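You operate a simulated robot arm through the tools that you are given. There is no shell and no other tool.

The job below is to be done with a simulated robot arm. You get a single attempt, and the scene is never put back.

## Task
Put things in order on the top of the green bench. At the end: the white cap stands where the orange tape roller stood; the grey weight stands where the red-band bearing cartridge stood; the red-band bearing cartridge stands where the white cap stood; the orange tape roller is on the brown small carton; the red brush from the top of the green bench stands where the grey weight stood; whatever was shut is shut again. Leave all else as you found it, and nothing knocked over.

Only the result counts: the job must be done as asked and must still hold three seconds after the hand-in. Knocking over, shifting, dropping, spilling or breaking anything else fails it. A push-on lid holds only when it is set on centred and level and pressed home; a screw cap is set on level and turned clockwise until tight.

## Robot
A 7-joint arm with a two-finger parallel gripper, fixed in place. Base frame: the origin is at the foot of the arm, x ahead of it, y to its left, z up; the work surface is at about z = 0.84. Units: m, degrees, N and s.
With the tool pointing down near the work surface it reaches from about 0.1 to 0.64 m from the base axis. Its first joint turns from -66.0 to 66.0 degrees. Payload 1.57 kg.
The tool frame sits at the grasp point between the pads (the TCP): z along the fingers, y along the line on which they close. The tips reach 0.03 m beyond it. Largest opening 0.08 m; finger width 0.017, thickness 0.012; the body of the gripper, 0.04 by 0.082 m, starts 0.08 m behind the TCP.
Orientation is that of the tool frame in the base frame, as [roll, pitch, yaw] about the fixed x, y, z axes, in that order (R = Rz(yaw) Ry(pitch) Rx(roll)). With the fingers straight down and closing along the base's y, the tool's x points along the base's -x, its y along +y and its z along -z.

## Interface
- The arm moves only by the tool nudge_tool. Its argument "moves" is a list of rows, each an object of numbers (a shift or turn left out is 0, a gripper value left out holds the last): "ax", "ay", "az": the turn, a rotation vector about the base's x, y, z in units of 45 degrees (1.0 is 45 degrees); "x", "y", "z": the shift along the base's x, y, z in units of 200 mm (1.0 is 200 mm); "hand": the closure, from 0 (fully open) to 1 (shut). In form: [{"ax": .., "ay": .., "az": .., "x": .., "y": .., "z": .., "hand": ..}, ...]. A call has 1 to 20 rows; each row is the pose to reach, as a shift and turn from the pose commanded when the call began. A call with a number of a shift or a turn outside -1 to 1 is refused whole. A row lasts 0.2 s, in which the tool goes at most 0.05 m and 8.6 degrees; a call with a longer step from one row to the next is refused whole, and so is a gripper value outside its range. Where a pose cannot be reached the arm comes as near as it can. A force on the tool above 40 N (or 10 N above the force at the start of the call, whichever is more), or a blocked arm, ends the call early, and 0.2 s more pass. Each finger travels about 0.072 m/s and halts on what it meets, pressing with about 23 N; the grip force reading is that of the motor and also rises with nothing between the fingers. The clock runs only during rows and for 0.2 s after the last one: add rows that repeat a pose to give the fingers time. It gives the time, the measured TCP pose, the force on the tool (base axes), the opening and the grip force at its end, in the units of the frame above (readings bear some noise), with the torque about the TCP (base axes, N m) and any sound that the robot's microphone picked up.
- Cameras (640 x 400 px; columns grow to the right, rows downward): "scene" is fixed at [0.075, 0.4491, 1.4314]; the picture's right is [-0.57, -0.82, 0.00], its down [-0.48, 0.33, -0.82] and it looks along [0.67, -0.46, -0.58] (base axes); focal length 315 px, centre (320, 200). "wrist" rides on the gripper at [0.072, -0.007, -0.122] in the tool frame; the picture's right is [0.09, 1.00, 0.00], its down [-0.84, 0.08, -0.54] and it looks along [-0.54, 0.05, 0.84] (tool axes); focal length 238 px, centre (320, 200). There is no depth. A picture from a camera that has moved, and an enlarged one, comes with that camera's place and axes in the base frame and with its lens. The place of the scene camera against the robot may be out by one fixed shift of up to 0.012 m in any direction.
- snapshot(camera): a new picture of that camera. No time passes.
- zoom(camera, box): a new picture of the part [left, top, right, bottom] of that camera's present view, enlarged. No time passes.
- finish_job(): hands the job in; it is judged then, once.

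Places have to be worked out from the pictures, the camera data and where the tool is seen. Open the gripper and draw the arm clear of the work before you hand the job in, unless the task says otherwise.

The tools are called after ">>>" as a command line: name --argument value ..., lists and objects as JSON in quotes. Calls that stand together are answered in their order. nudge_tool: Moves the arm, as the interface text tells. Its arguments: {"type":"object","properties":{"moves":{"type":"array","items":{"type":"object","properties":{"ax":{"type":"number"},"ay":{"type":"number"},"az":{"type":"number"},"x":{"type":"number"},"y":{"type":"number"},"z":{"type":"number"},"hand":{"type":"number"}}}}},"required":["moves"]} The other tools are called the same way: snapshot (camera) takes a picture; zoom (camera, box) takes an enlarged picture of a part of a camera's view; finish_job () hands the job in.

At the start:

```text
t: 0.0
eef_pos: [0.3682, -0.0033, 1.1276]
ee_rot: [-180.0, 0.0, 179.9]
wrist_force: [0.1, 0.1, 0.5]
ft_torque: [-0.03, 0.03, 0.02]
grip_width: 0.08
grasp_force: 0.0
```

scene: 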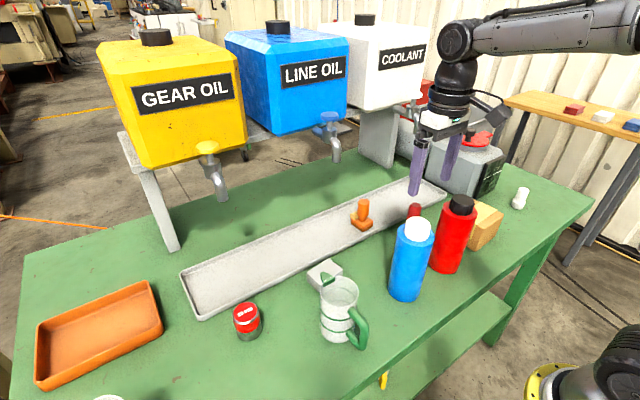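
wrist: 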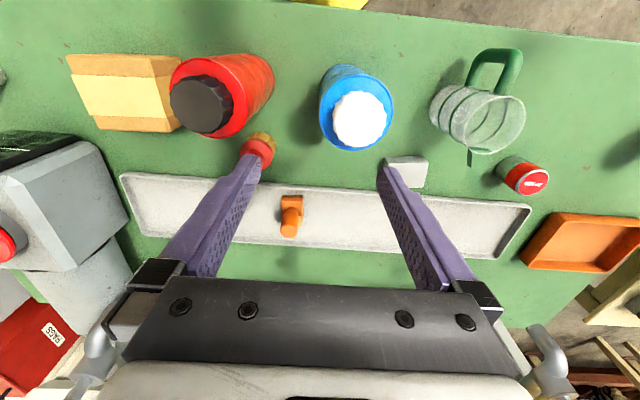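

I'll begin by looking more closely at the scene to identify all the objects named in the task.

>>> zoom --camera "scene" --box '[300, 150, 460, 250]'

>>> zoom --camera "scene" --box '[200, 240, 400, 365]'

>>> zoom --camera "scene" --box '[400, 100, 560, 290]'

>>> zoom --camera "scene" --box '[0, 260, 200, 400]'

>>> zoom --camera "wrist" --box '[40, 20, 300, 220]'

>>> zoom --camera "wrist" --box '[300, 20, 640, 280]'

```text
4.00 times, centred on (380, 200) of scene
camera zoom: at [0.075, 0.4491, 1.4314], right [-0.57, -0.82, 0.0], down [-0.48, 0.33, -0.82], along [0.67, -0.46, -0.58], focal length 1260 px, centre (80, 200)
```

zoom: 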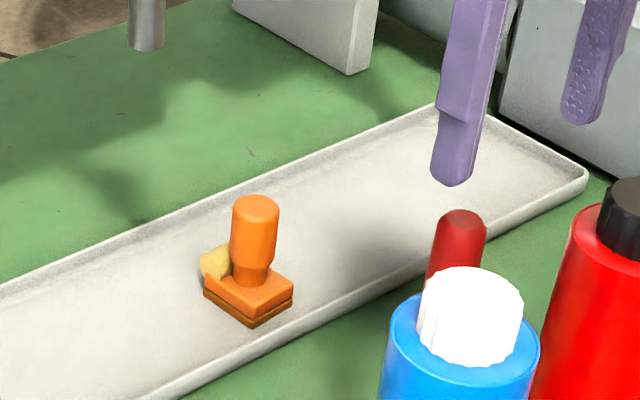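

```text
3.20 times, centred on (300, 302) of scene
camera zoom: at [0.075, 0.4491, 1.4314], right [-0.57, -0.82, 0.0], down [-0.48, 0.33, -0.82], along [0.67, -0.46, -0.58], focal length 1008 px, centre (384, -128)
```

zoom: 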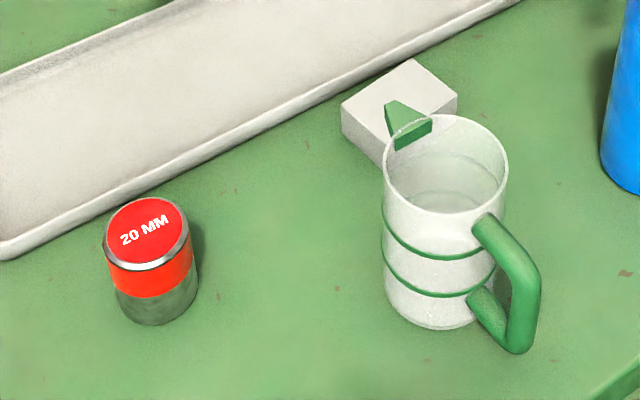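

```text
2.11 times, centred on (480, 195) of scene
camera zoom: at [0.075, 0.4491, 1.4314], right [-0.57, -0.82, 0.0], down [-0.48, 0.33, -0.82], along [0.67, -0.46, -0.58], focal length 663 px, centre (-17, 210)
```

zoom: 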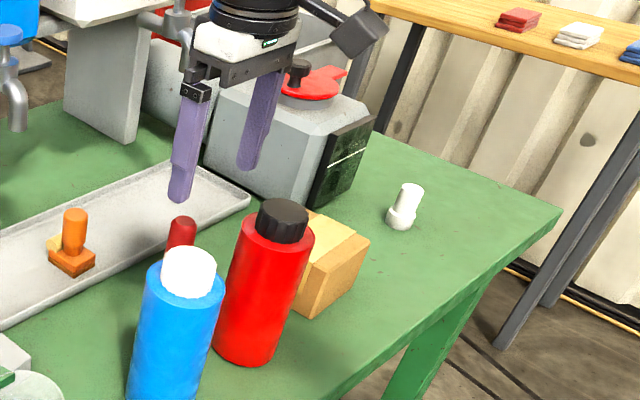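

```text
2.86 times, centred on (100, 330) of scene
camera zoom: at [0.075, 0.4491, 1.4314], right [-0.57, -0.82, 0.0], down [-0.48, 0.33, -0.82], along [0.67, -0.46, -0.58], focal length 900 px, centre (949, -171)
```

zoom: 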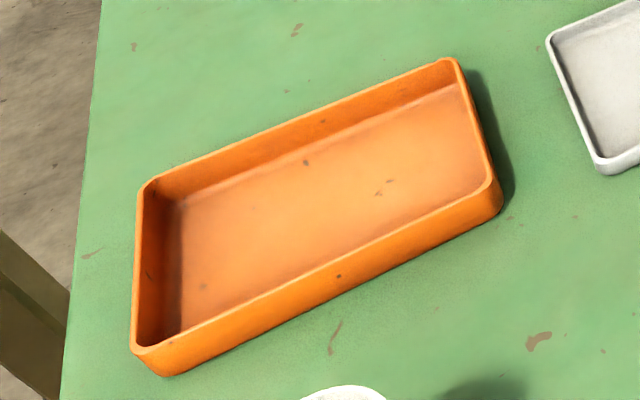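

```text
2.00 times, centred on (170, 120) of wrist
camera zoom: at [0.2962, -0.0106, 1.2493], right [-0.09, 1.0, 0.0], down [0.84, 0.08, 0.54], along [0.54, 0.05, -0.84], focal length 477 px, centre (620, 360)
```

zoom: 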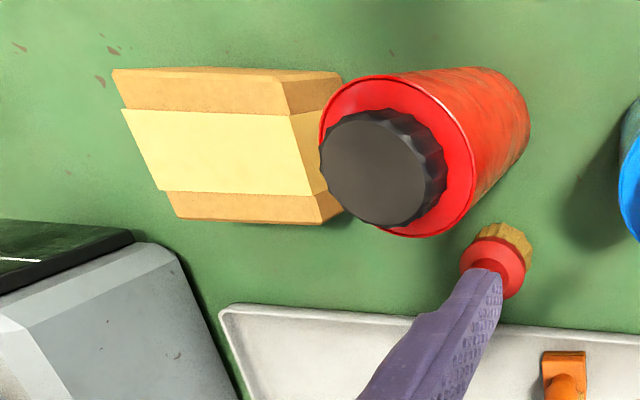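

```text
1.54 times, centred on (470, 150) of wrist
camera zoom: at [0.2962, -0.0106, 1.2493], right [-0.09, 1.0, 0.0], down [0.84, 0.08, 0.54], along [0.54, 0.05, -0.84], focal length 367 px, centre (89, 277)
```

zoom: 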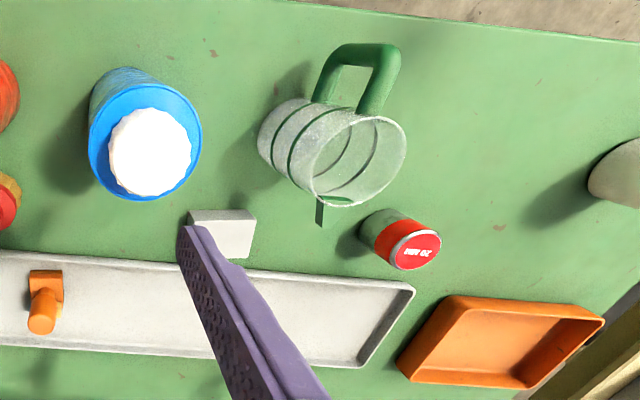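

The red handled item with bristles, the orange item in the tray, and a white piece at right need a closer look; I'll zoom on each.

>>> zoom --camera "scene" --box '[490, 170, 554, 210]'

>>> zoom --camera "scene" --box '[340, 190, 388, 240]'

>>> zoom --camera "scene" --box '[380, 90, 540, 200]'

>>> zoom --camera "scene" --box '[500, 80, 640, 167]'

>>> zoom --camera "scene" --box '[60, 350, 140, 400]'

>>> zoom --camera "wrist" --box '[0, 40, 60, 120]'

>>> zoom --camera "wrist" --box '[0, 120, 140, 400]'

>>> zoom --camera "wrist" --box '[240, 170, 340, 250]'

```text
10.00 times, centred on (522, 190) of scene
camera zoom: at [0.075, 0.4491, 1.4314], right [-0.57, -0.82, 0.0], down [-0.48, 0.33, -0.82], along [0.67, -0.46, -0.58], focal length 3151 px, centre (-1700, 300)
```

zoom: 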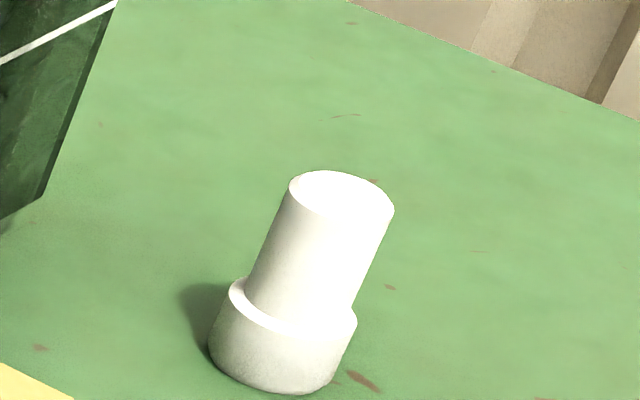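

```text
8.00 times, centred on (364, 215) of scene
camera zoom: at [0.075, 0.4491, 1.4314], right [-0.57, -0.82, 0.0], down [-0.48, 0.33, -0.82], along [0.67, -0.46, -0.58], focal length 2521 px, centre (-32, 80)
```

zoom: 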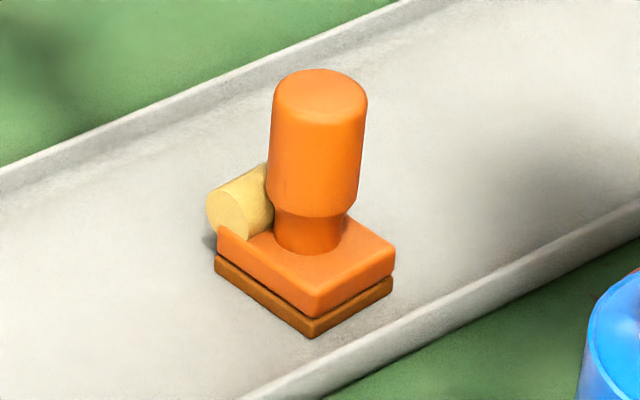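

```text
3.64 times, centred on (460, 145) of scene
camera zoom: at [0.075, 0.4491, 1.4314], right [-0.57, -0.82, 0.0], down [-0.48, 0.33, -0.82], along [0.67, -0.46, -0.58], focal length 1146 px, centre (-189, 400)
```

zoom: 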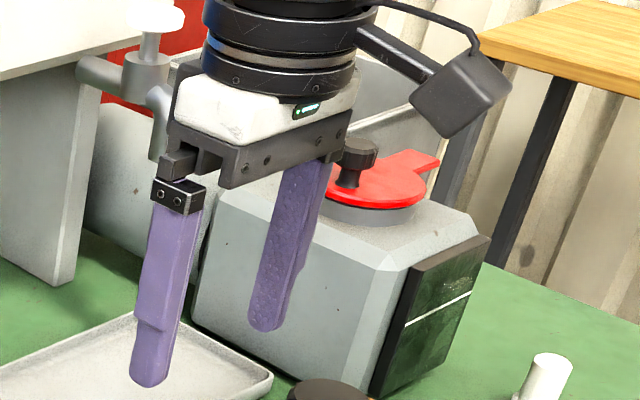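

```text
4.57 times, centred on (570, 124) of scene
camera zoom: at [0.075, 0.4491, 1.4314], right [-0.57, -0.82, 0.0], down [-0.48, 0.33, -0.82], along [0.67, -0.46, -0.58], focal length 1440 px, centre (-823, 550)
```

zoom: 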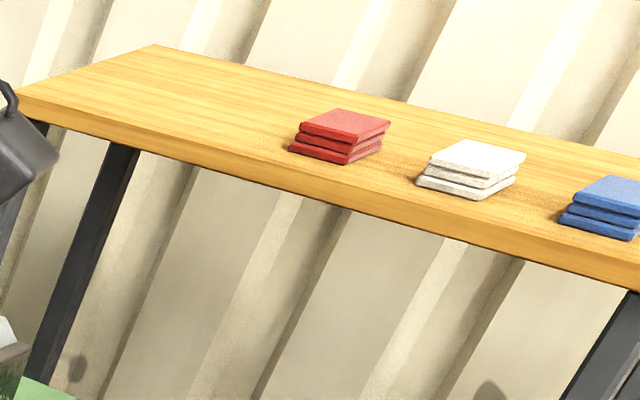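

```text
8.00 times, centred on (100, 375) of scene
camera zoom: at [0.075, 0.4491, 1.4314], right [-0.57, -0.82, 0.0], down [-0.48, 0.33, -0.82], along [0.67, -0.46, -0.58], focal length 2521 px, centre (2080, -1200)
```

zoom: 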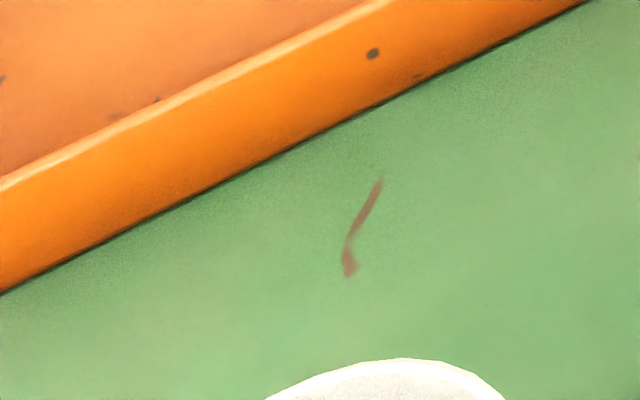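

```text
5.00 times, centred on (30, 80) of wrist
camera zoom: at [0.2962, -0.0106, 1.2493], right [-0.09, 1.0, 0.0], down [0.84, 0.08, 0.54], along [0.54, 0.05, -0.84], focal length 1192 px, centre (1770, 800)
```

zoom: 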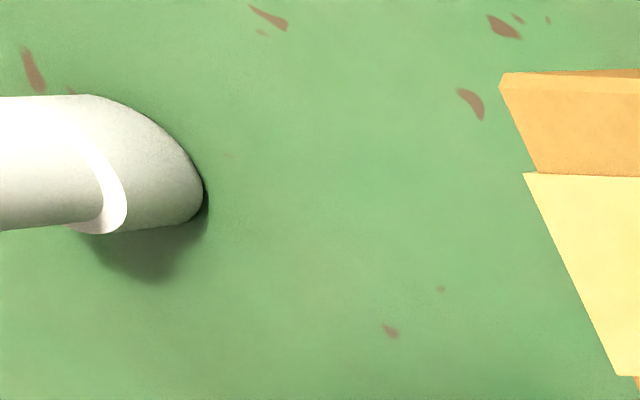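

```text
1.43 times, centred on (70, 260) of wrist
camera zoom: at [0.2962, -0.0106, 1.2493], right [-0.09, 1.0, 0.0], down [0.84, 0.08, 0.54], along [0.54, 0.05, -0.84], focal length 340 px, centre (677, 114)
```

zoom: 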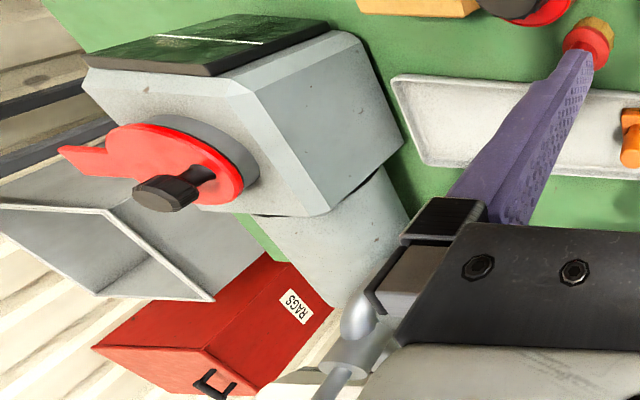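

```text
5.00 times, centred on (290, 210) of wrist
camera zoom: at [0.2962, -0.0106, 1.2493], right [-0.09, 1.0, 0.0], down [0.84, 0.08, 0.54], along [0.54, 0.05, -0.84], focal length 1192 px, centre (470, 150)
```

zoom: 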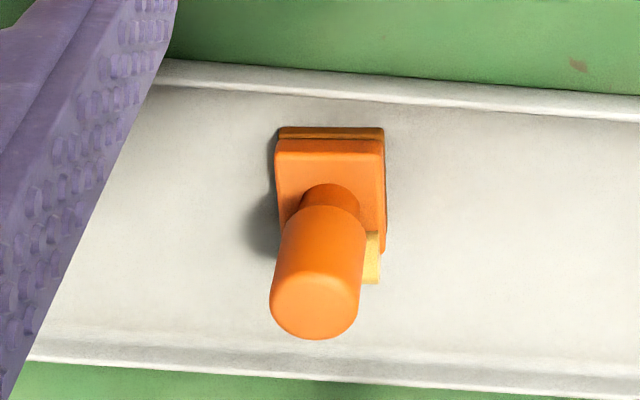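

The tool sits well above the bench, so I'll slide it to the left (+y) first to see what is at that end of the bench, then take pictures.

>>> nudge_tool --moves '[{"y": 0.25}, {"y": 0.5}, {"y": 0.75}, {"y": 1.0}, {"y": 1.0}]'

>>> snapshot --camera "wrist"

>>> snapshot --camera "scene"

```text
t: 1.2
eef_pos: [0.369, 0.1968, 1.1251]
ee_rot: [180.0, 0.0, 179.9]
wrist_force: [-0.5, 0.2, -1.3]
ft_torque: [0.01, 0.0, -0.02]
grip_width: 0.0799
grasp_force: 0.1
```

```text
taken
camera wrist: at [0.2965, 0.1878, 1.2482], right [-0.09, 1.0, 0.0], down [0.84, 0.08, 0.54], along [0.54, 0.05, -0.84], focal length 238 px, centre (320, 200)
```

wrist: 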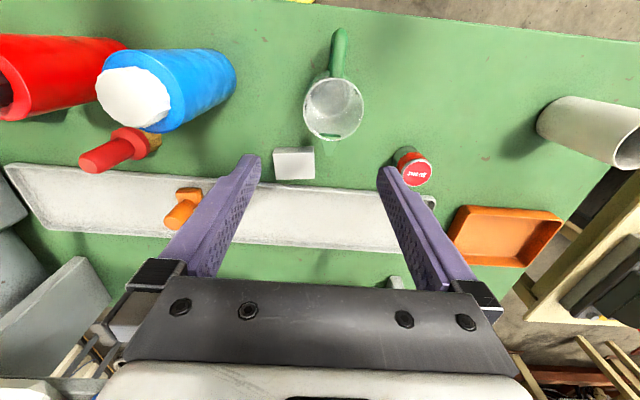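

```text
taken
```

scene: 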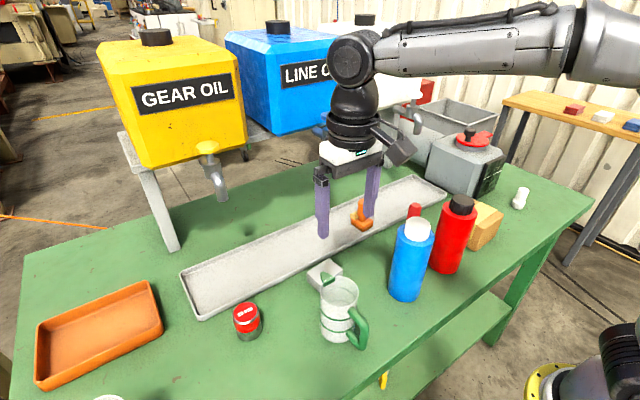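

The cup at the left end looks open and could hold something. I'll zoom in on the key items from this viewpoint.

>>> zoom --camera "wrist" --box '[520, 60, 640, 200]'

>>> zoom --camera "wrist" --box '[250, 20, 450, 200]'

>>> zoom --camera "wrist" --box '[60, 100, 260, 240]'

>>> zoom --camera "scene" --box '[390, 90, 550, 200]'

>>> zoom --camera "scene" --box '[300, 250, 380, 355]'

```text
2.86 times, centred on (580, 130) of wrist
camera zoom: at [0.2965, 0.1878, 1.2482], right [-0.09, 1.0, 0.0], down [0.84, 0.08, 0.54], along [0.54, 0.05, -0.84], focal length 681 px, centre (-423, 400)
```

zoom: 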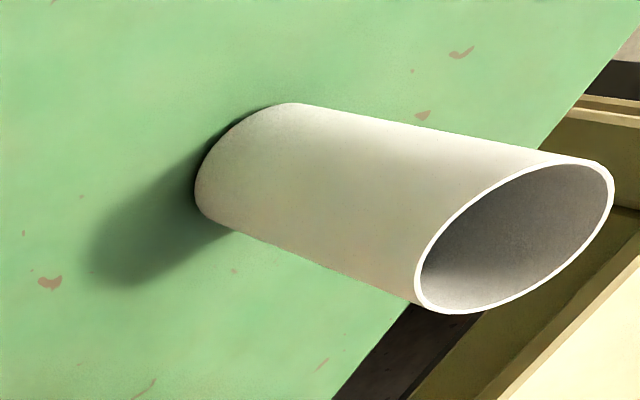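

```text
2.22 times, centred on (350, 110) of wrist
camera zoom: at [0.2965, 0.1878, 1.2482], right [-0.09, 1.0, 0.0], down [0.84, 0.08, 0.54], along [0.54, 0.05, -0.84], focal length 530 px, centre (253, 400)
```

zoom: 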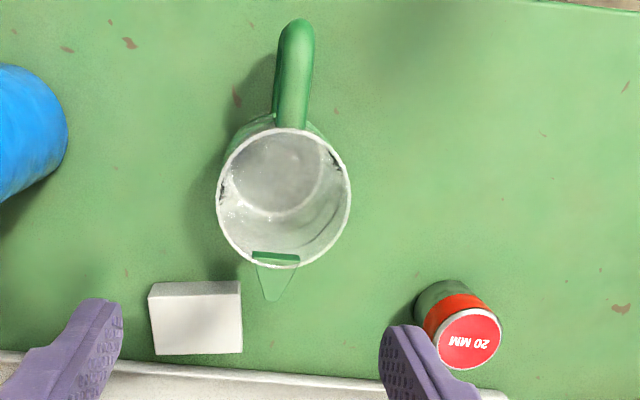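

```text
2.86 times, centred on (160, 170) of wrist
camera zoom: at [0.2965, 0.1878, 1.2482], right [-0.09, 1.0, 0.0], down [0.84, 0.08, 0.54], along [0.54, 0.05, -0.84], focal length 681 px, centre (777, 286)
```

zoom: 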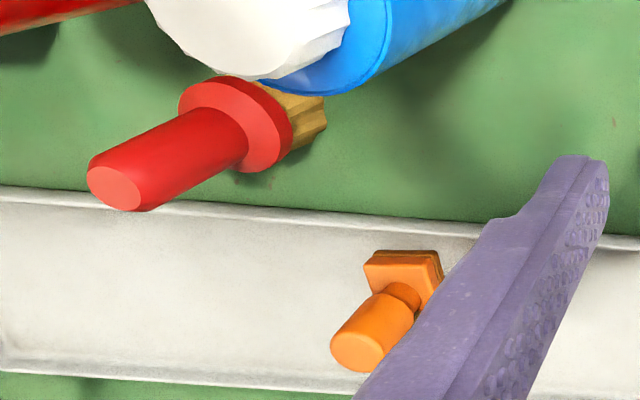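

```text
3.64 times, centred on (470, 145) of scene
camera zoom: at [0.075, 0.4491, 1.4314], right [-0.57, -0.82, 0.0], down [-0.48, 0.33, -0.82], along [0.67, -0.46, -0.58], focal length 1146 px, centre (-226, 400)
```

zoom: 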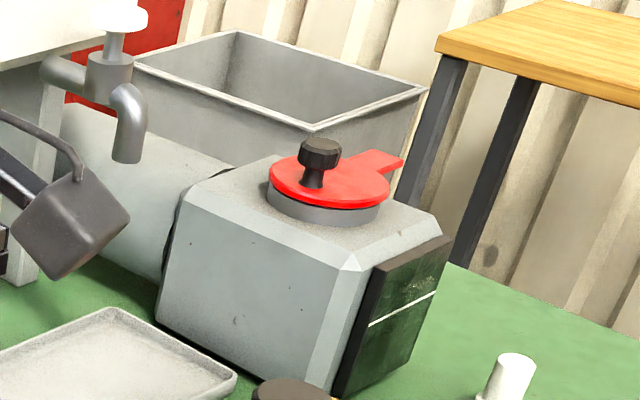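

```text
3.81 times, centred on (340, 302) of scene
camera zoom: at [0.075, 0.4491, 1.4314], right [-0.57, -0.82, 0.0], down [-0.48, 0.33, -0.82], along [0.67, -0.46, -0.58], focal length 1200 px, centre (244, -190)
```

zoom: 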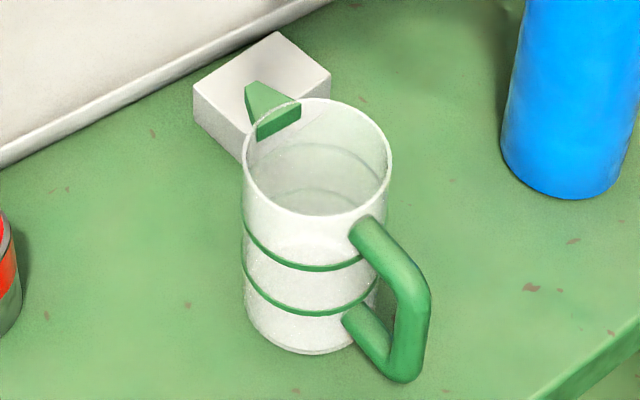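

The mug is empty and the white tube is open. I'll lower the tool a bit, keeping it above the mug, to look at the grey block and the cartridge closely and confirm which is the weight.

>>> nudge_tool --moves '[{"z": -0.2, "x": -0.05}, {"z": -0.4, "x": -0.1}, {"z": -0.4, "x": -0.1}]'

>>> snapshot --camera "wrist"

>>> zoom --camera "wrist" --box '[220, 80, 380, 220]'

```text
t: 2.0
eef_pos: [0.3492, 0.1955, 1.0464]
ee_rot: [-180.0, 0.0, -179.9]
wrist_force: [0.6, -0.2, 1.0]
ft_torque: [0.0, 0.0, -0.01]
grip_width: 0.0799
grasp_force: 0.0
```

```text
taken
camera wrist: at [0.2771, 0.1877, 1.1686], right [-0.09, 1.0, 0.0], down [0.84, 0.08, 0.54], along [0.54, 0.05, -0.84], focal length 238 px, centre (320, 200)
```

wrist: 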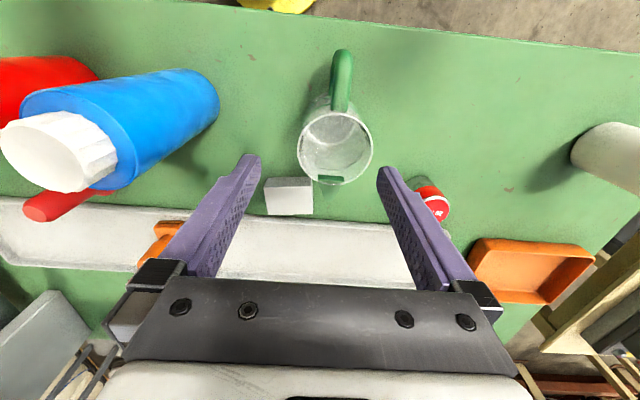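

```text
2.86 times, centred on (300, 150) of wrist
camera zoom: at [0.2771, 0.1877, 1.1686], right [-0.09, 1.0, 0.0], down [0.84, 0.08, 0.54], along [0.54, 0.05, -0.84], focal length 681 px, centre (377, 343)
```

zoom: 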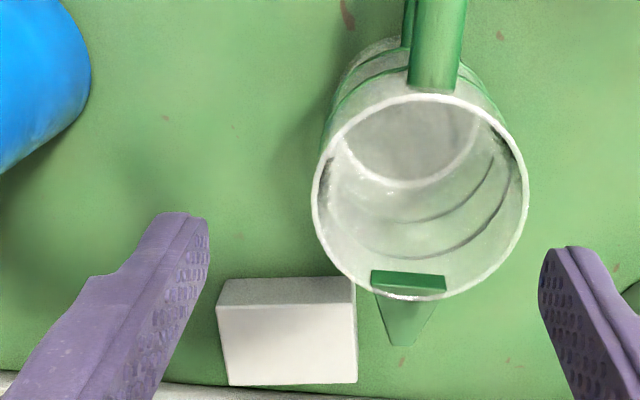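

The block beside the mug is plain light grey, so it fits "grey weight". Now I'll rise and survey the right-hand side: carton, white piece, machine with the red lid.

>>> nudge_tool --moves '[{"z": 0.2}, {"z": 0.4}, {"z": 0.4, "y": -0.25}, {"z": 0.4, "y": -0.5}, {"z": 0.4, "y": -0.75}, {"z": 0.4, "y": -1.0}, {"z": 0.4, "y": -1.0}]'

>>> nudge_tool --moves '[{"y": -0.25}, {"y": -0.5}, {"y": -0.75}, {"y": -1.0}, {"y": -1.0}]'

>>> snapshot --camera "wrist"

>>> snapshot --camera "scene"

```text
t: 3.6
eef_pos: [0.3504, -0.0041, 1.1284]
ee_rot: [180.0, 0.1, 179.9]
wrist_force: [0.4, -0.4, 0.6]
ft_torque: [0.02, -0.02, -0.01]
grip_width: 0.0795
grasp_force: 0.1
```

```text
t: 4.8
eef_pos: [0.3484, -0.2043, 1.1268]
ee_rot: [179.9, 0.0, -179.9]
wrist_force: [0.5, 0.3, 0.1]
ft_torque: [0.02, -0.02, 0.03]
grip_width: 0.0801
grasp_force: 0.1
```

```text
taken
camera wrist: at [0.2754, -0.2123, 1.2483], right [-0.09, 1.0, 0.0], down [0.84, 0.08, 0.54], along [0.54, 0.05, -0.84], focal length 238 px, centre (320, 200)
```

wrist: 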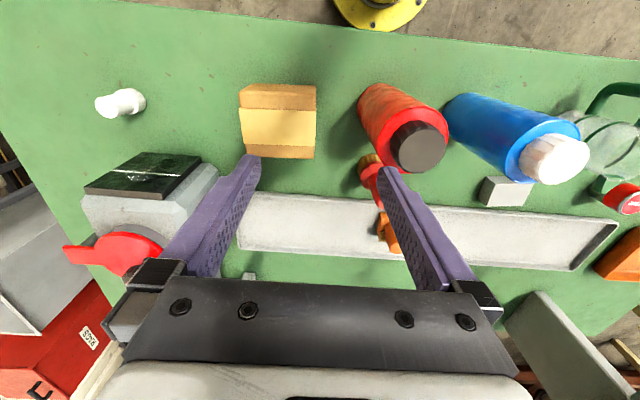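

```text
taken
```

scene: 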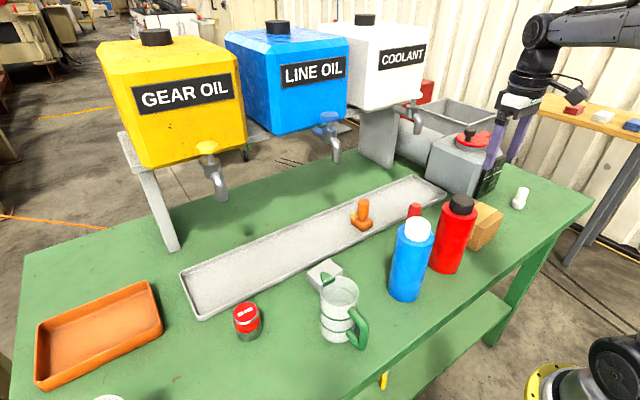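

Nothing else resembles the named items, so the white stepped piece at the right end is the white cap. I'll zoom in from this viewpoint for measurements of the cap, carton and brush.

>>> zoom --camera "wrist" --box '[80, 70, 160, 120]'

>>> zoom --camera "wrist" --box '[220, 70, 348, 170]'

>>> zoom --camera "scene" --box '[440, 180, 536, 260]'

>>> zoom --camera "wrist" --box '[60, 140, 240, 280]'

```text
8.00 times, centred on (120, 95) of wrist
camera zoom: at [0.2754, -0.2123, 1.2483], right [-0.09, 1.0, 0.0], down [0.84, 0.08, 0.54], along [0.54, 0.05, -0.84], focal length 1907 px, centre (1920, 1040)
```

zoom: 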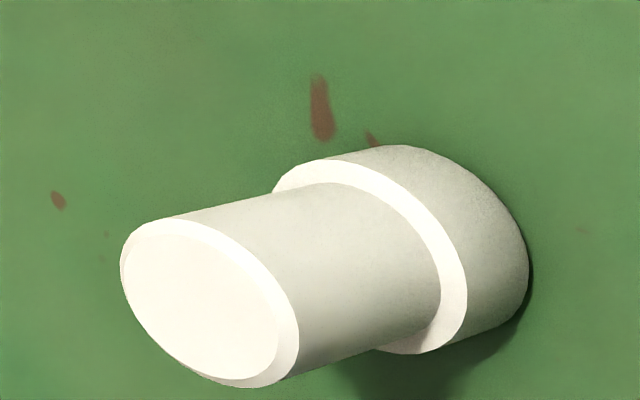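

```text
4.00 times, centred on (284, 120) of wrist
camera zoom: at [0.2754, -0.2123, 1.2483], right [-0.09, 1.0, 0.0], down [0.84, 0.08, 0.54], along [0.54, 0.05, -0.84], focal length 953 px, centre (464, 520)
```

zoom: 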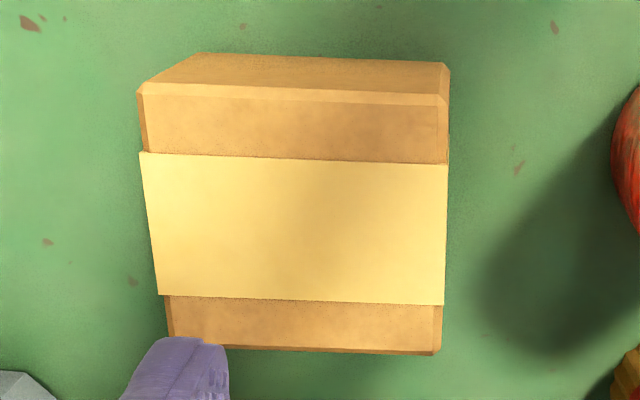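

```text
5.00 times, centred on (488, 220) of scene
camera zoom: at [0.075, 0.4491, 1.4314], right [-0.57, -0.82, 0.0], down [-0.48, 0.33, -0.82], along [0.67, -0.46, -0.58], focal length 1576 px, centre (-520, 100)
```

zoom: 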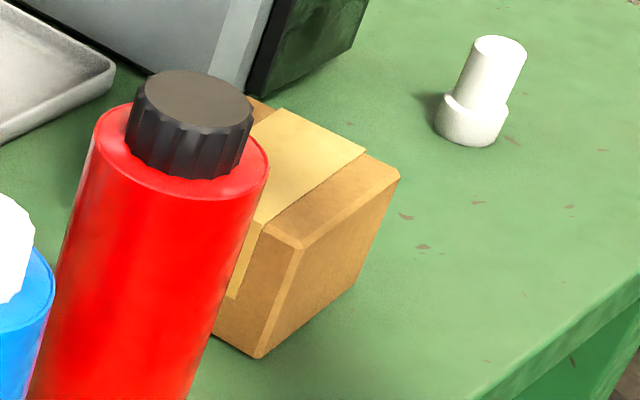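

```text
2.86 times, centred on (150, 210) of wrist
camera zoom: at [0.2754, -0.2123, 1.2483], right [-0.09, 1.0, 0.0], down [0.84, 0.08, 0.54], along [0.54, 0.05, -0.84], focal length 681 px, centre (806, 171)
```

zoom: 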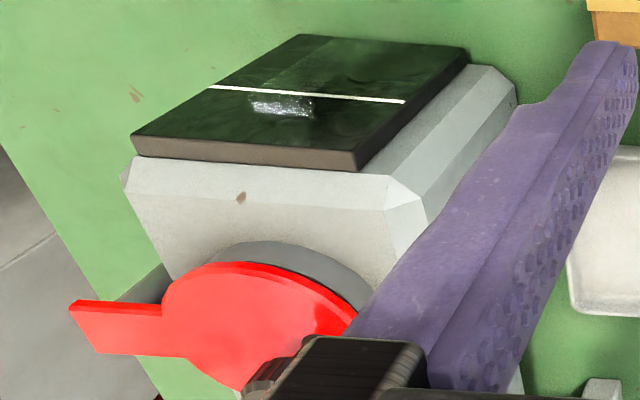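

Positions are roughly worked out (cap ≈ (0.374,-0.504), carton ≈ (0.373,-0.26), roller ≈ (0.572,-0.04), brush ≈ (0.452,-0.08), weight ≈ (0.475,0.16), cartridge ≈ (0.452,0.36)). Next I move closer to the roller to view it well, staying above the brush.

>>> nudge_tool --moves '[{"x": 0.13, "y": 0.16}, {"x": 0.26, "y": 0.32}, {"x": 0.39, "y": 0.48}, {"x": 0.52, "y": 0.64}, {"x": 0.65, "y": 0.8}, {"x": 0.65, "y": 0.8, "z": -0.2}, {"x": 0.65, "y": 0.8, "z": -0.3}, {"x": 0.65, "y": 0.8, "z": -0.3}]'

>>> snapshot --camera "wrist"

>>> snapshot --camera "scene"

```text
t: 6.6
eef_pos: [0.4776, -0.0443, 1.067]
ee_rot: [180.0, -0.1, 180.0]
wrist_force: [-0.9, 0.1, 0.6]
ft_torque: [0.01, 0.03, 0.0]
grip_width: 0.0799
grasp_force: 0.2
```

```text
taken
camera wrist: at [0.4048, -0.0509, 1.1895], right [-0.09, 1.0, 0.0], down [0.84, 0.08, 0.54], along [0.54, 0.05, -0.84], focal length 238 px, centre (320, 200)
```

wrist: 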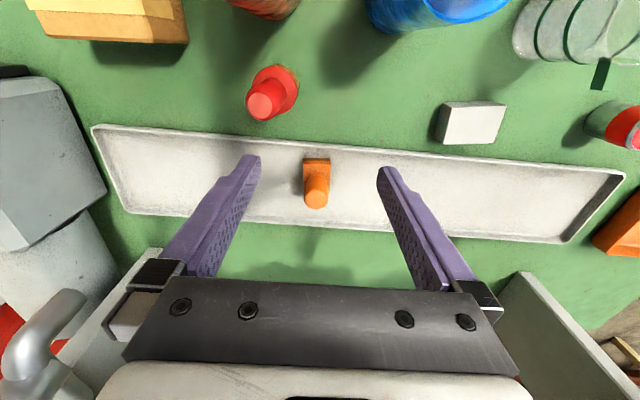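

```text
taken
```

scene: 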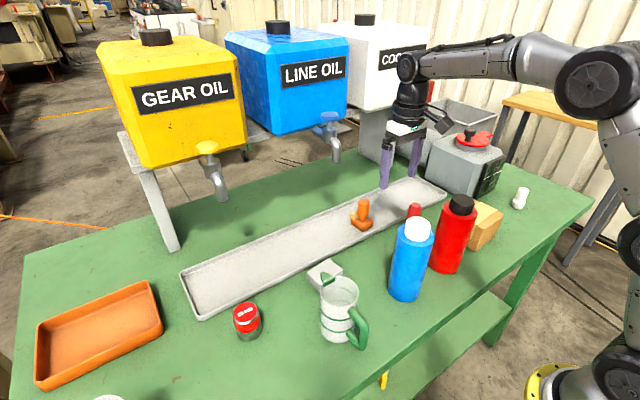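

The roller is right ahead between the fingers. I'll zoom to measure its base, handle and the yellow roll, plus the brush and weight.

>>> zoom --camera "wrist" --box '[280, 145, 360, 220]'

>>> zoom --camera "wrist" --box '[230, 55, 326, 130]'

>>> zoom --camera "wrist" --box '[410, 80, 538, 160]'

>>> zoom --camera "scene" --box '[330, 180, 442, 250]'

```text
5.33 times, centred on (320, 182) of wrist
camera zoom: at [0.4048, -0.0509, 1.1895], right [-0.09, 1.0, 0.0], down [0.84, 0.08, 0.54], along [0.54, 0.05, -0.84], focal length 1271 px, centre (320, 293)
```

zoom: 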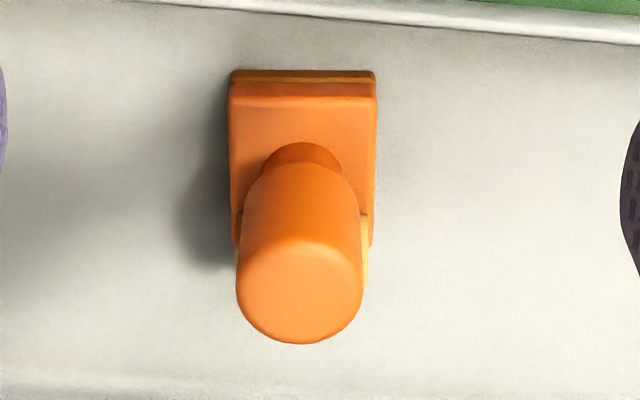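

```text
5.33 times, centred on (278, 92) of wrist
camera zoom: at [0.4048, -0.0509, 1.1895], right [-0.09, 1.0, 0.0], down [0.84, 0.08, 0.54], along [0.54, 0.05, -0.84], focal length 1271 px, centre (544, 773)
```

zoom: 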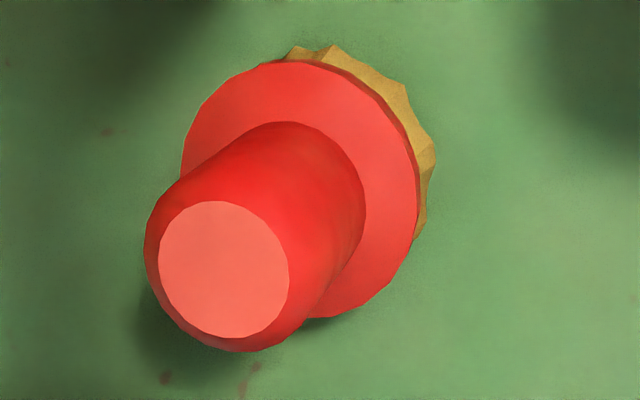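

```text
5.00 times, centred on (474, 120) of wrist
camera zoom: at [0.4048, -0.0509, 1.1895], right [-0.09, 1.0, 0.0], down [0.84, 0.08, 0.54], along [0.54, 0.05, -0.84], focal length 1192 px, centre (-450, 600)
```

zoom: 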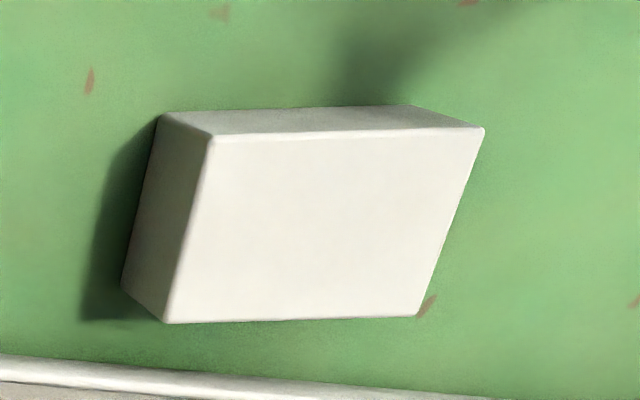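

```text
5.71 times, centred on (386, 215) of scene
camera zoom: at [0.075, 0.4491, 1.4314], right [-0.57, -0.82, 0.0], down [-0.48, 0.33, -0.82], along [0.67, -0.46, -0.58], focal length 1800 px, centre (-57, 114)
```

zoom: 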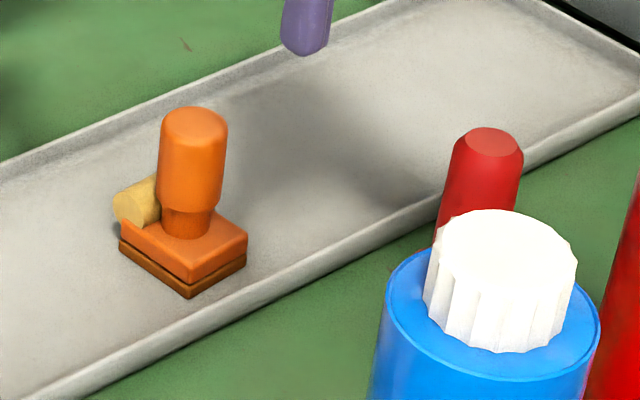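

The roller's handle is about 3 cm across, standing near (0.577, -0.041) with its top near z 0.92. I'll partly close the fingers (to ~0.06) to keep well clear of the tap, move over it, and check alignment before descending.

>>> nudge_tool --moves '[{"x": 0.1, "y": 0.01, "hand": 0.25}, {"x": 0.3, "y": 0.016, "hand": 0.25}, {"x": 0.49, "y": 0.016, "hand": 0.25}, {"x": 0.49, "y": 0.016, "hand": 0.25}]'

>>> snapshot --camera "wrist"

>>> snapshot --camera "scene"

```text
t: 7.6
eef_pos: [0.5772, -0.0423, 1.0681]
ee_rot: [179.9, 0.0, -179.9]
wrist_force: [0.5, 0.0, -0.5]
ft_torque: [-0.01, 0.04, 0.02]
grip_width: 0.0601
grasp_force: 0.1
```

```text
taken
camera wrist: at [0.505, -0.0479, 1.1899], right [-0.09, 1.0, 0.0], down [0.84, 0.08, 0.54], along [0.54, 0.05, -0.84], focal length 238 px, centre (320, 200)
```

wrist: 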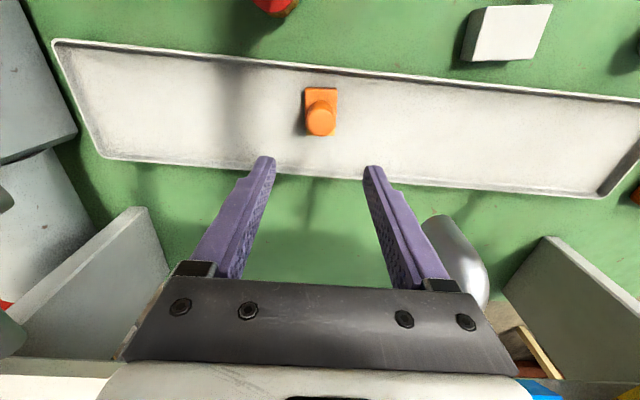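

```text
taken
```

scene: 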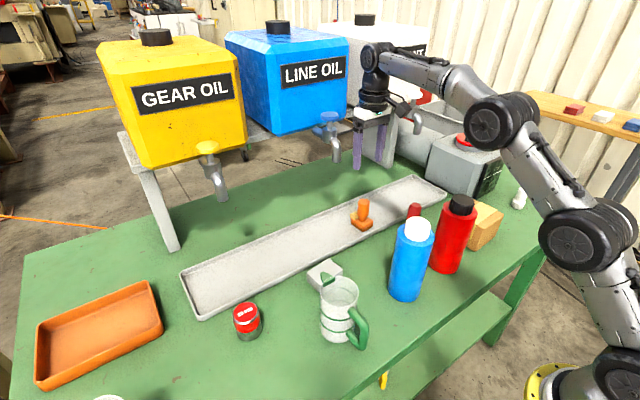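

The handle top triangulates to about (0.5735, -0.041, 0.925), nicely between the fingers, and the tap is clear on the right. I'll shift x by -3.5 mm and descend to grip height z≈0.905.

>>> nudge_tool --moves '[{"x": -0.018, "y": 0.005, "z": -0.2}, {"x": -0.018, "y": 0.005, "z": -0.4}, {"x": -0.018, "y": 0.005, "z": -0.6}, {"x": -0.018, "y": 0.005, "z": -0.7}, {"x": -0.018, "y": 0.005, "z": -0.8}, {"x": -0.018, "y": 0.005, "z": -0.8}]'

>>> snapshot --camera "wrist"

>>> zoom --camera "scene" --box '[310, 100, 470, 250]'

```text
t: 9.0
eef_pos: [0.574, -0.0393, 0.9049]
ee_rot: [179.9, 0.0, 180.0]
wrist_force: [0.4, 0.2, 0.1]
ft_torque: [0.04, 0.02, 0.0]
grip_width: 0.0599
grasp_force: 0.1
```

```text
taken
camera wrist: at [0.5013, -0.0473, 1.0282], right [-0.09, 1.0, 0.0], down [0.84, 0.08, 0.54], along [0.54, 0.05, -0.84], focal length 238 px, centre (320, 200)
```

wrist: 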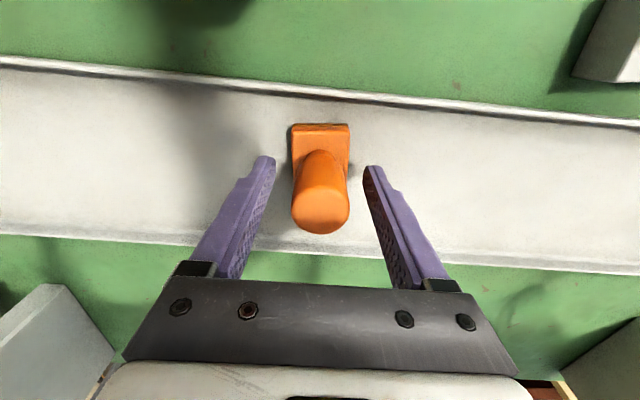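

```text
2.67 times, centred on (390, 175) of scene
camera zoom: at [0.075, 0.4491, 1.4314], right [-0.57, -0.82, 0.0], down [-0.48, 0.33, -0.82], along [0.67, -0.46, -0.58], focal length 840 px, centre (133, 267)
```

zoom: 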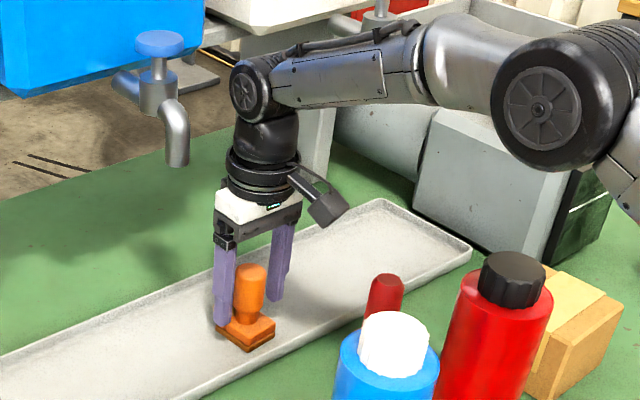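

The handle is centred between the fingers. I'll close the gripper on it and hold.

>>> nudge_tool --moves '[{"hand": 0.6}, {"hand": 0.8}, {"hand": 1.0}, {"hand": 1.0}]'

>>> zoom --camera "wrist" --box '[240, 100, 400, 250]'

```text
t: 10.0
eef_pos: [0.5738, -0.0398, 0.9071]
ee_rot: [-180.0, 0.0, 179.9]
wrist_force: [-0.1, -0.3, 0.1]
ft_torque: [0.08, 0.01, 0.0]
grip_width: 0.0309
grasp_force: 23.0
```

```text
2.67 times, centred on (320, 175) of wrist
camera zoom: at [0.5014, -0.0474, 1.0285], right [-0.09, 1.0, 0.0], down [0.84, 0.08, 0.54], along [0.54, 0.05, -0.84], focal length 636 px, centre (320, 267)
```

zoom: 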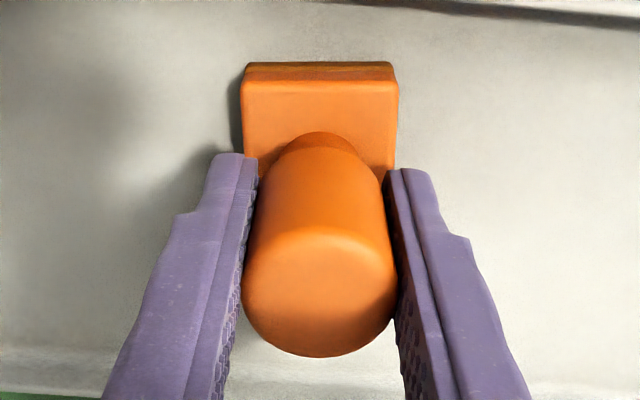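

The roller is gripped (opening 0.031). I'll lift it straight up to ~1.10 and check it hangs straight before carrying it.

>>> nudge_tool --moves '[{"z": 0.1, "hand": 1.0}, {"z": 0.3, "hand": 1.0}, {"z": 0.5, "hand": 1.0}, {"z": 0.7, "hand": 1.0}, {"z": 0.9, "hand": 1.0}, {"z": 0.97, "hand": 1.0}, {"z": 0.97, "hand": 1.0}]'

>>> snapshot --camera "wrist"

>>> zoom --camera "scene" --box '[310, 80, 470, 250]'

```text
t: 11.6
eef_pos: [0.5705, -0.0382, 1.1017]
ee_rot: [-180.0, 0.0, 180.0]
wrist_force: [0.0, -0.2, -0.7]
ft_torque: [0.01, 0.03, -0.02]
grip_width: 0.0
grasp_force: 21.0
```

```text
taken
camera wrist: at [0.4994, -0.0457, 1.223], right [-0.09, 1.0, 0.0], down [0.84, 0.08, 0.54], along [0.54, 0.05, -0.84], focal length 238 px, centre (320, 200)
```

wrist: 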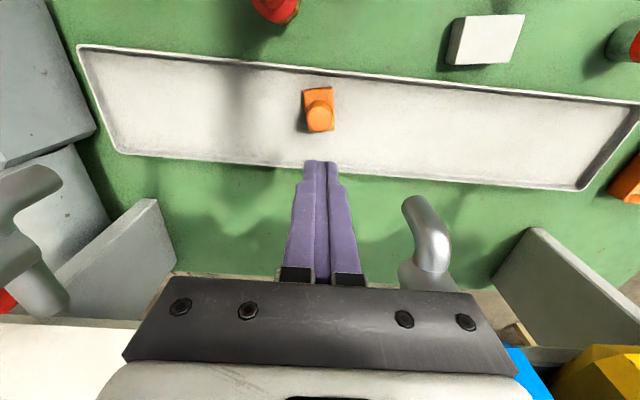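

```text
2.35 times, centred on (390, 165) of scene
camera zoom: at [0.075, 0.4491, 1.4314], right [-0.57, -0.82, 0.0], down [-0.48, 0.33, -0.82], along [0.67, -0.46, -0.58], focal length 741 px, centre (155, 282)
```

zoom: 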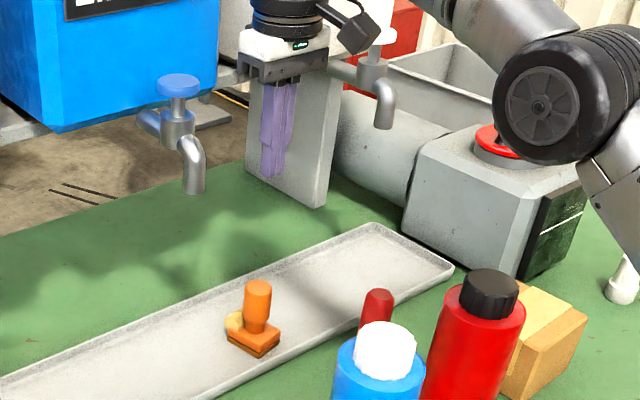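

The roller slipped out of the fingers and stayed standing in the tray. I'll check it is exactly as before, and where it is, before retrying lower and slower.

>>> zoom --camera "scene" --box '[340, 190, 388, 240]'

>>> zoom --camera "wrist" --box '[280, 75, 360, 145]'

```text
8.00 times, centred on (364, 215) of scene
camera zoom: at [0.075, 0.4491, 1.4314], right [-0.57, -0.82, 0.0], down [-0.48, 0.33, -0.82], along [0.67, -0.46, -0.58], focal length 2521 px, centre (-32, 80)
```

zoom: 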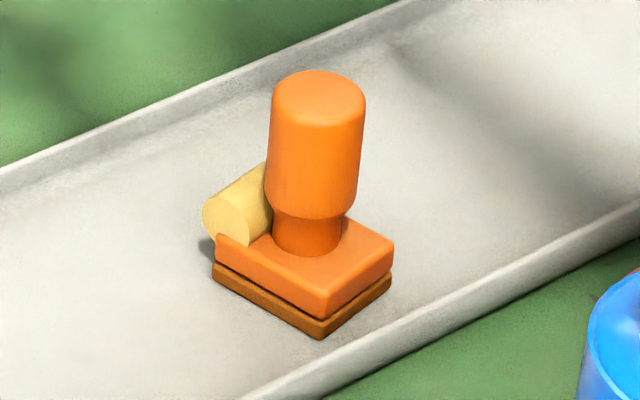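

```text
5.71 times, centred on (320, 110) of wrist
camera zoom: at [0.4994, -0.0457, 1.223], right [-0.09, 1.0, 0.0], down [0.84, 0.08, 0.54], along [0.54, 0.05, -0.84], focal length 1362 px, centre (320, 714)
```

zoom: 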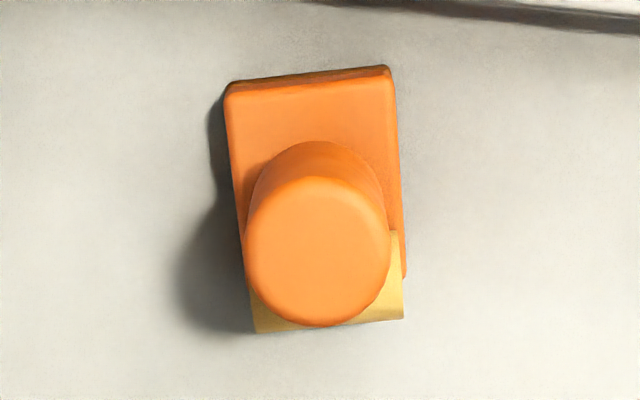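

The roller stands at the same spot, turned by about 5° (now ~11° yaw), base block ≈ 0.039 × 0.047 centred at (0.573,-0.040). I'll open, turn the tool 11° to align with the block's flat sides, and come down to just above the handle to check, then grip the block itself.

>>> nudge_tool --moves '[{"hand": 0.25, "az": 0.12}, {"hand": 0.25, "az": 0.245}, {"hand": 0.25, "az": 0.245}, {"hand": 0.25, "az": 0.245, "z": -0.2}, {"hand": 0.25, "az": 0.245, "z": -0.4}, {"hand": 0.25, "az": 0.245, "z": -0.6}, {"hand": 0.25, "az": 0.245, "z": -0.6}]'

>>> snapshot --camera "wrist"

>>> zoom --camera "wrist" --box '[240, 100, 400, 220]'

```text
t: 13.2
eef_pos: [0.5715, -0.0412, 0.9819]
ee_rot: [180.0, 0.0, -169.1]
wrist_force: [-0.5, 0.3, 0.4]
ft_torque: [0.01, 0.0, 0.0]
grip_width: 0.06
grasp_force: 0.0
```

```text
taken
camera wrist: at [0.5017, -0.0613, 1.1042], right [-0.28, 0.96, 0.0], down [0.81, 0.24, 0.54], along [0.52, 0.15, -0.84], focal length 238 px, centre (320, 200)
```

wrist: 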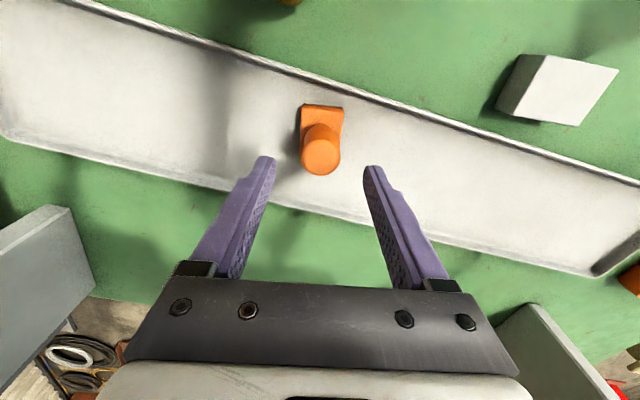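

```text
3.33 times, centred on (320, 160) of wrist
camera zoom: at [0.5017, -0.0613, 1.1042], right [-0.28, 0.96, 0.0], down [0.81, 0.24, 0.54], along [0.52, 0.15, -0.84], focal length 794 px, centre (320, 333)
```

zoom: 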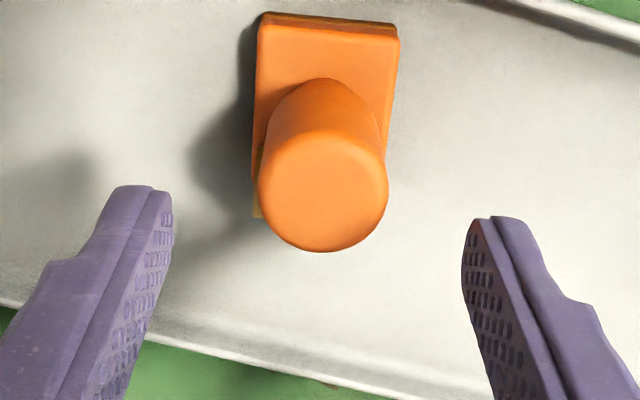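

The tool's closing line now matches the block's edge. I'll descend carefully so the tips straddle the base block (TCP z ≈ 0.882), then close.

>>> nudge_tool --moves '[{"z": -0.15, "hand": 0.25}, {"z": -0.3, "hand": 0.25}, {"z": -0.4, "hand": 0.25}, {"z": -0.45, "hand": 0.25}, {"z": -0.495, "hand": 0.25}, {"z": -0.495, "hand": 0.25}]'

>>> zoom --camera "wrist" --box '[230, 100, 410, 250]'

>>> zoom --camera "scene" --box '[320, 160, 420, 240]'

```text
t: 14.6
eef_pos: [0.5731, -0.0382, 0.8833]
ee_rot: [-180.0, 0.1, -169.0]
wrist_force: [0.4, -0.5, 0.2]
ft_torque: [0.01, 0.0, 0.03]
grip_width: 0.0601
grasp_force: 0.0
```

```text
2.67 times, centred on (320, 175) of wrist
camera zoom: at [0.5039, -0.0604, 1.0046], right [-0.28, 0.96, 0.0], down [0.81, 0.24, 0.54], along [0.52, 0.15, -0.84], focal length 636 px, centre (320, 267)
```

zoom: 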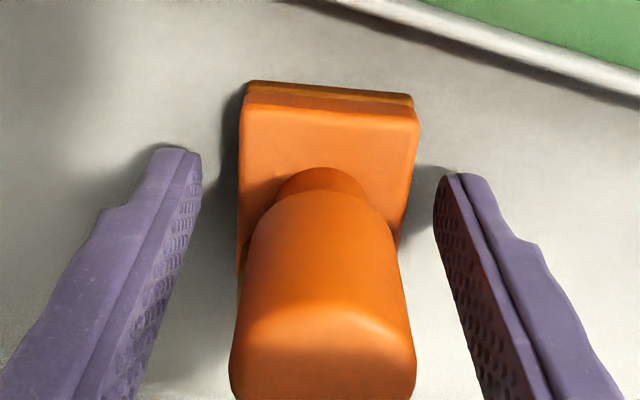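

```text
5.00 times, centred on (370, 200) of scene
camera zoom: at [0.075, 0.4491, 1.4314], right [-0.57, -0.82, 0.0], down [-0.48, 0.33, -0.82], along [0.67, -0.46, -0.58], focal length 1576 px, centre (70, 200)
```

zoom: 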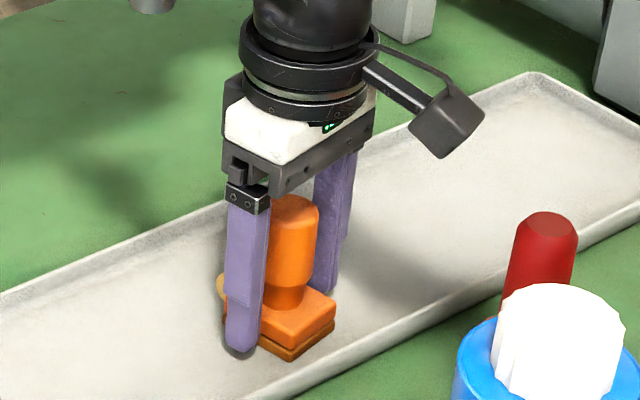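

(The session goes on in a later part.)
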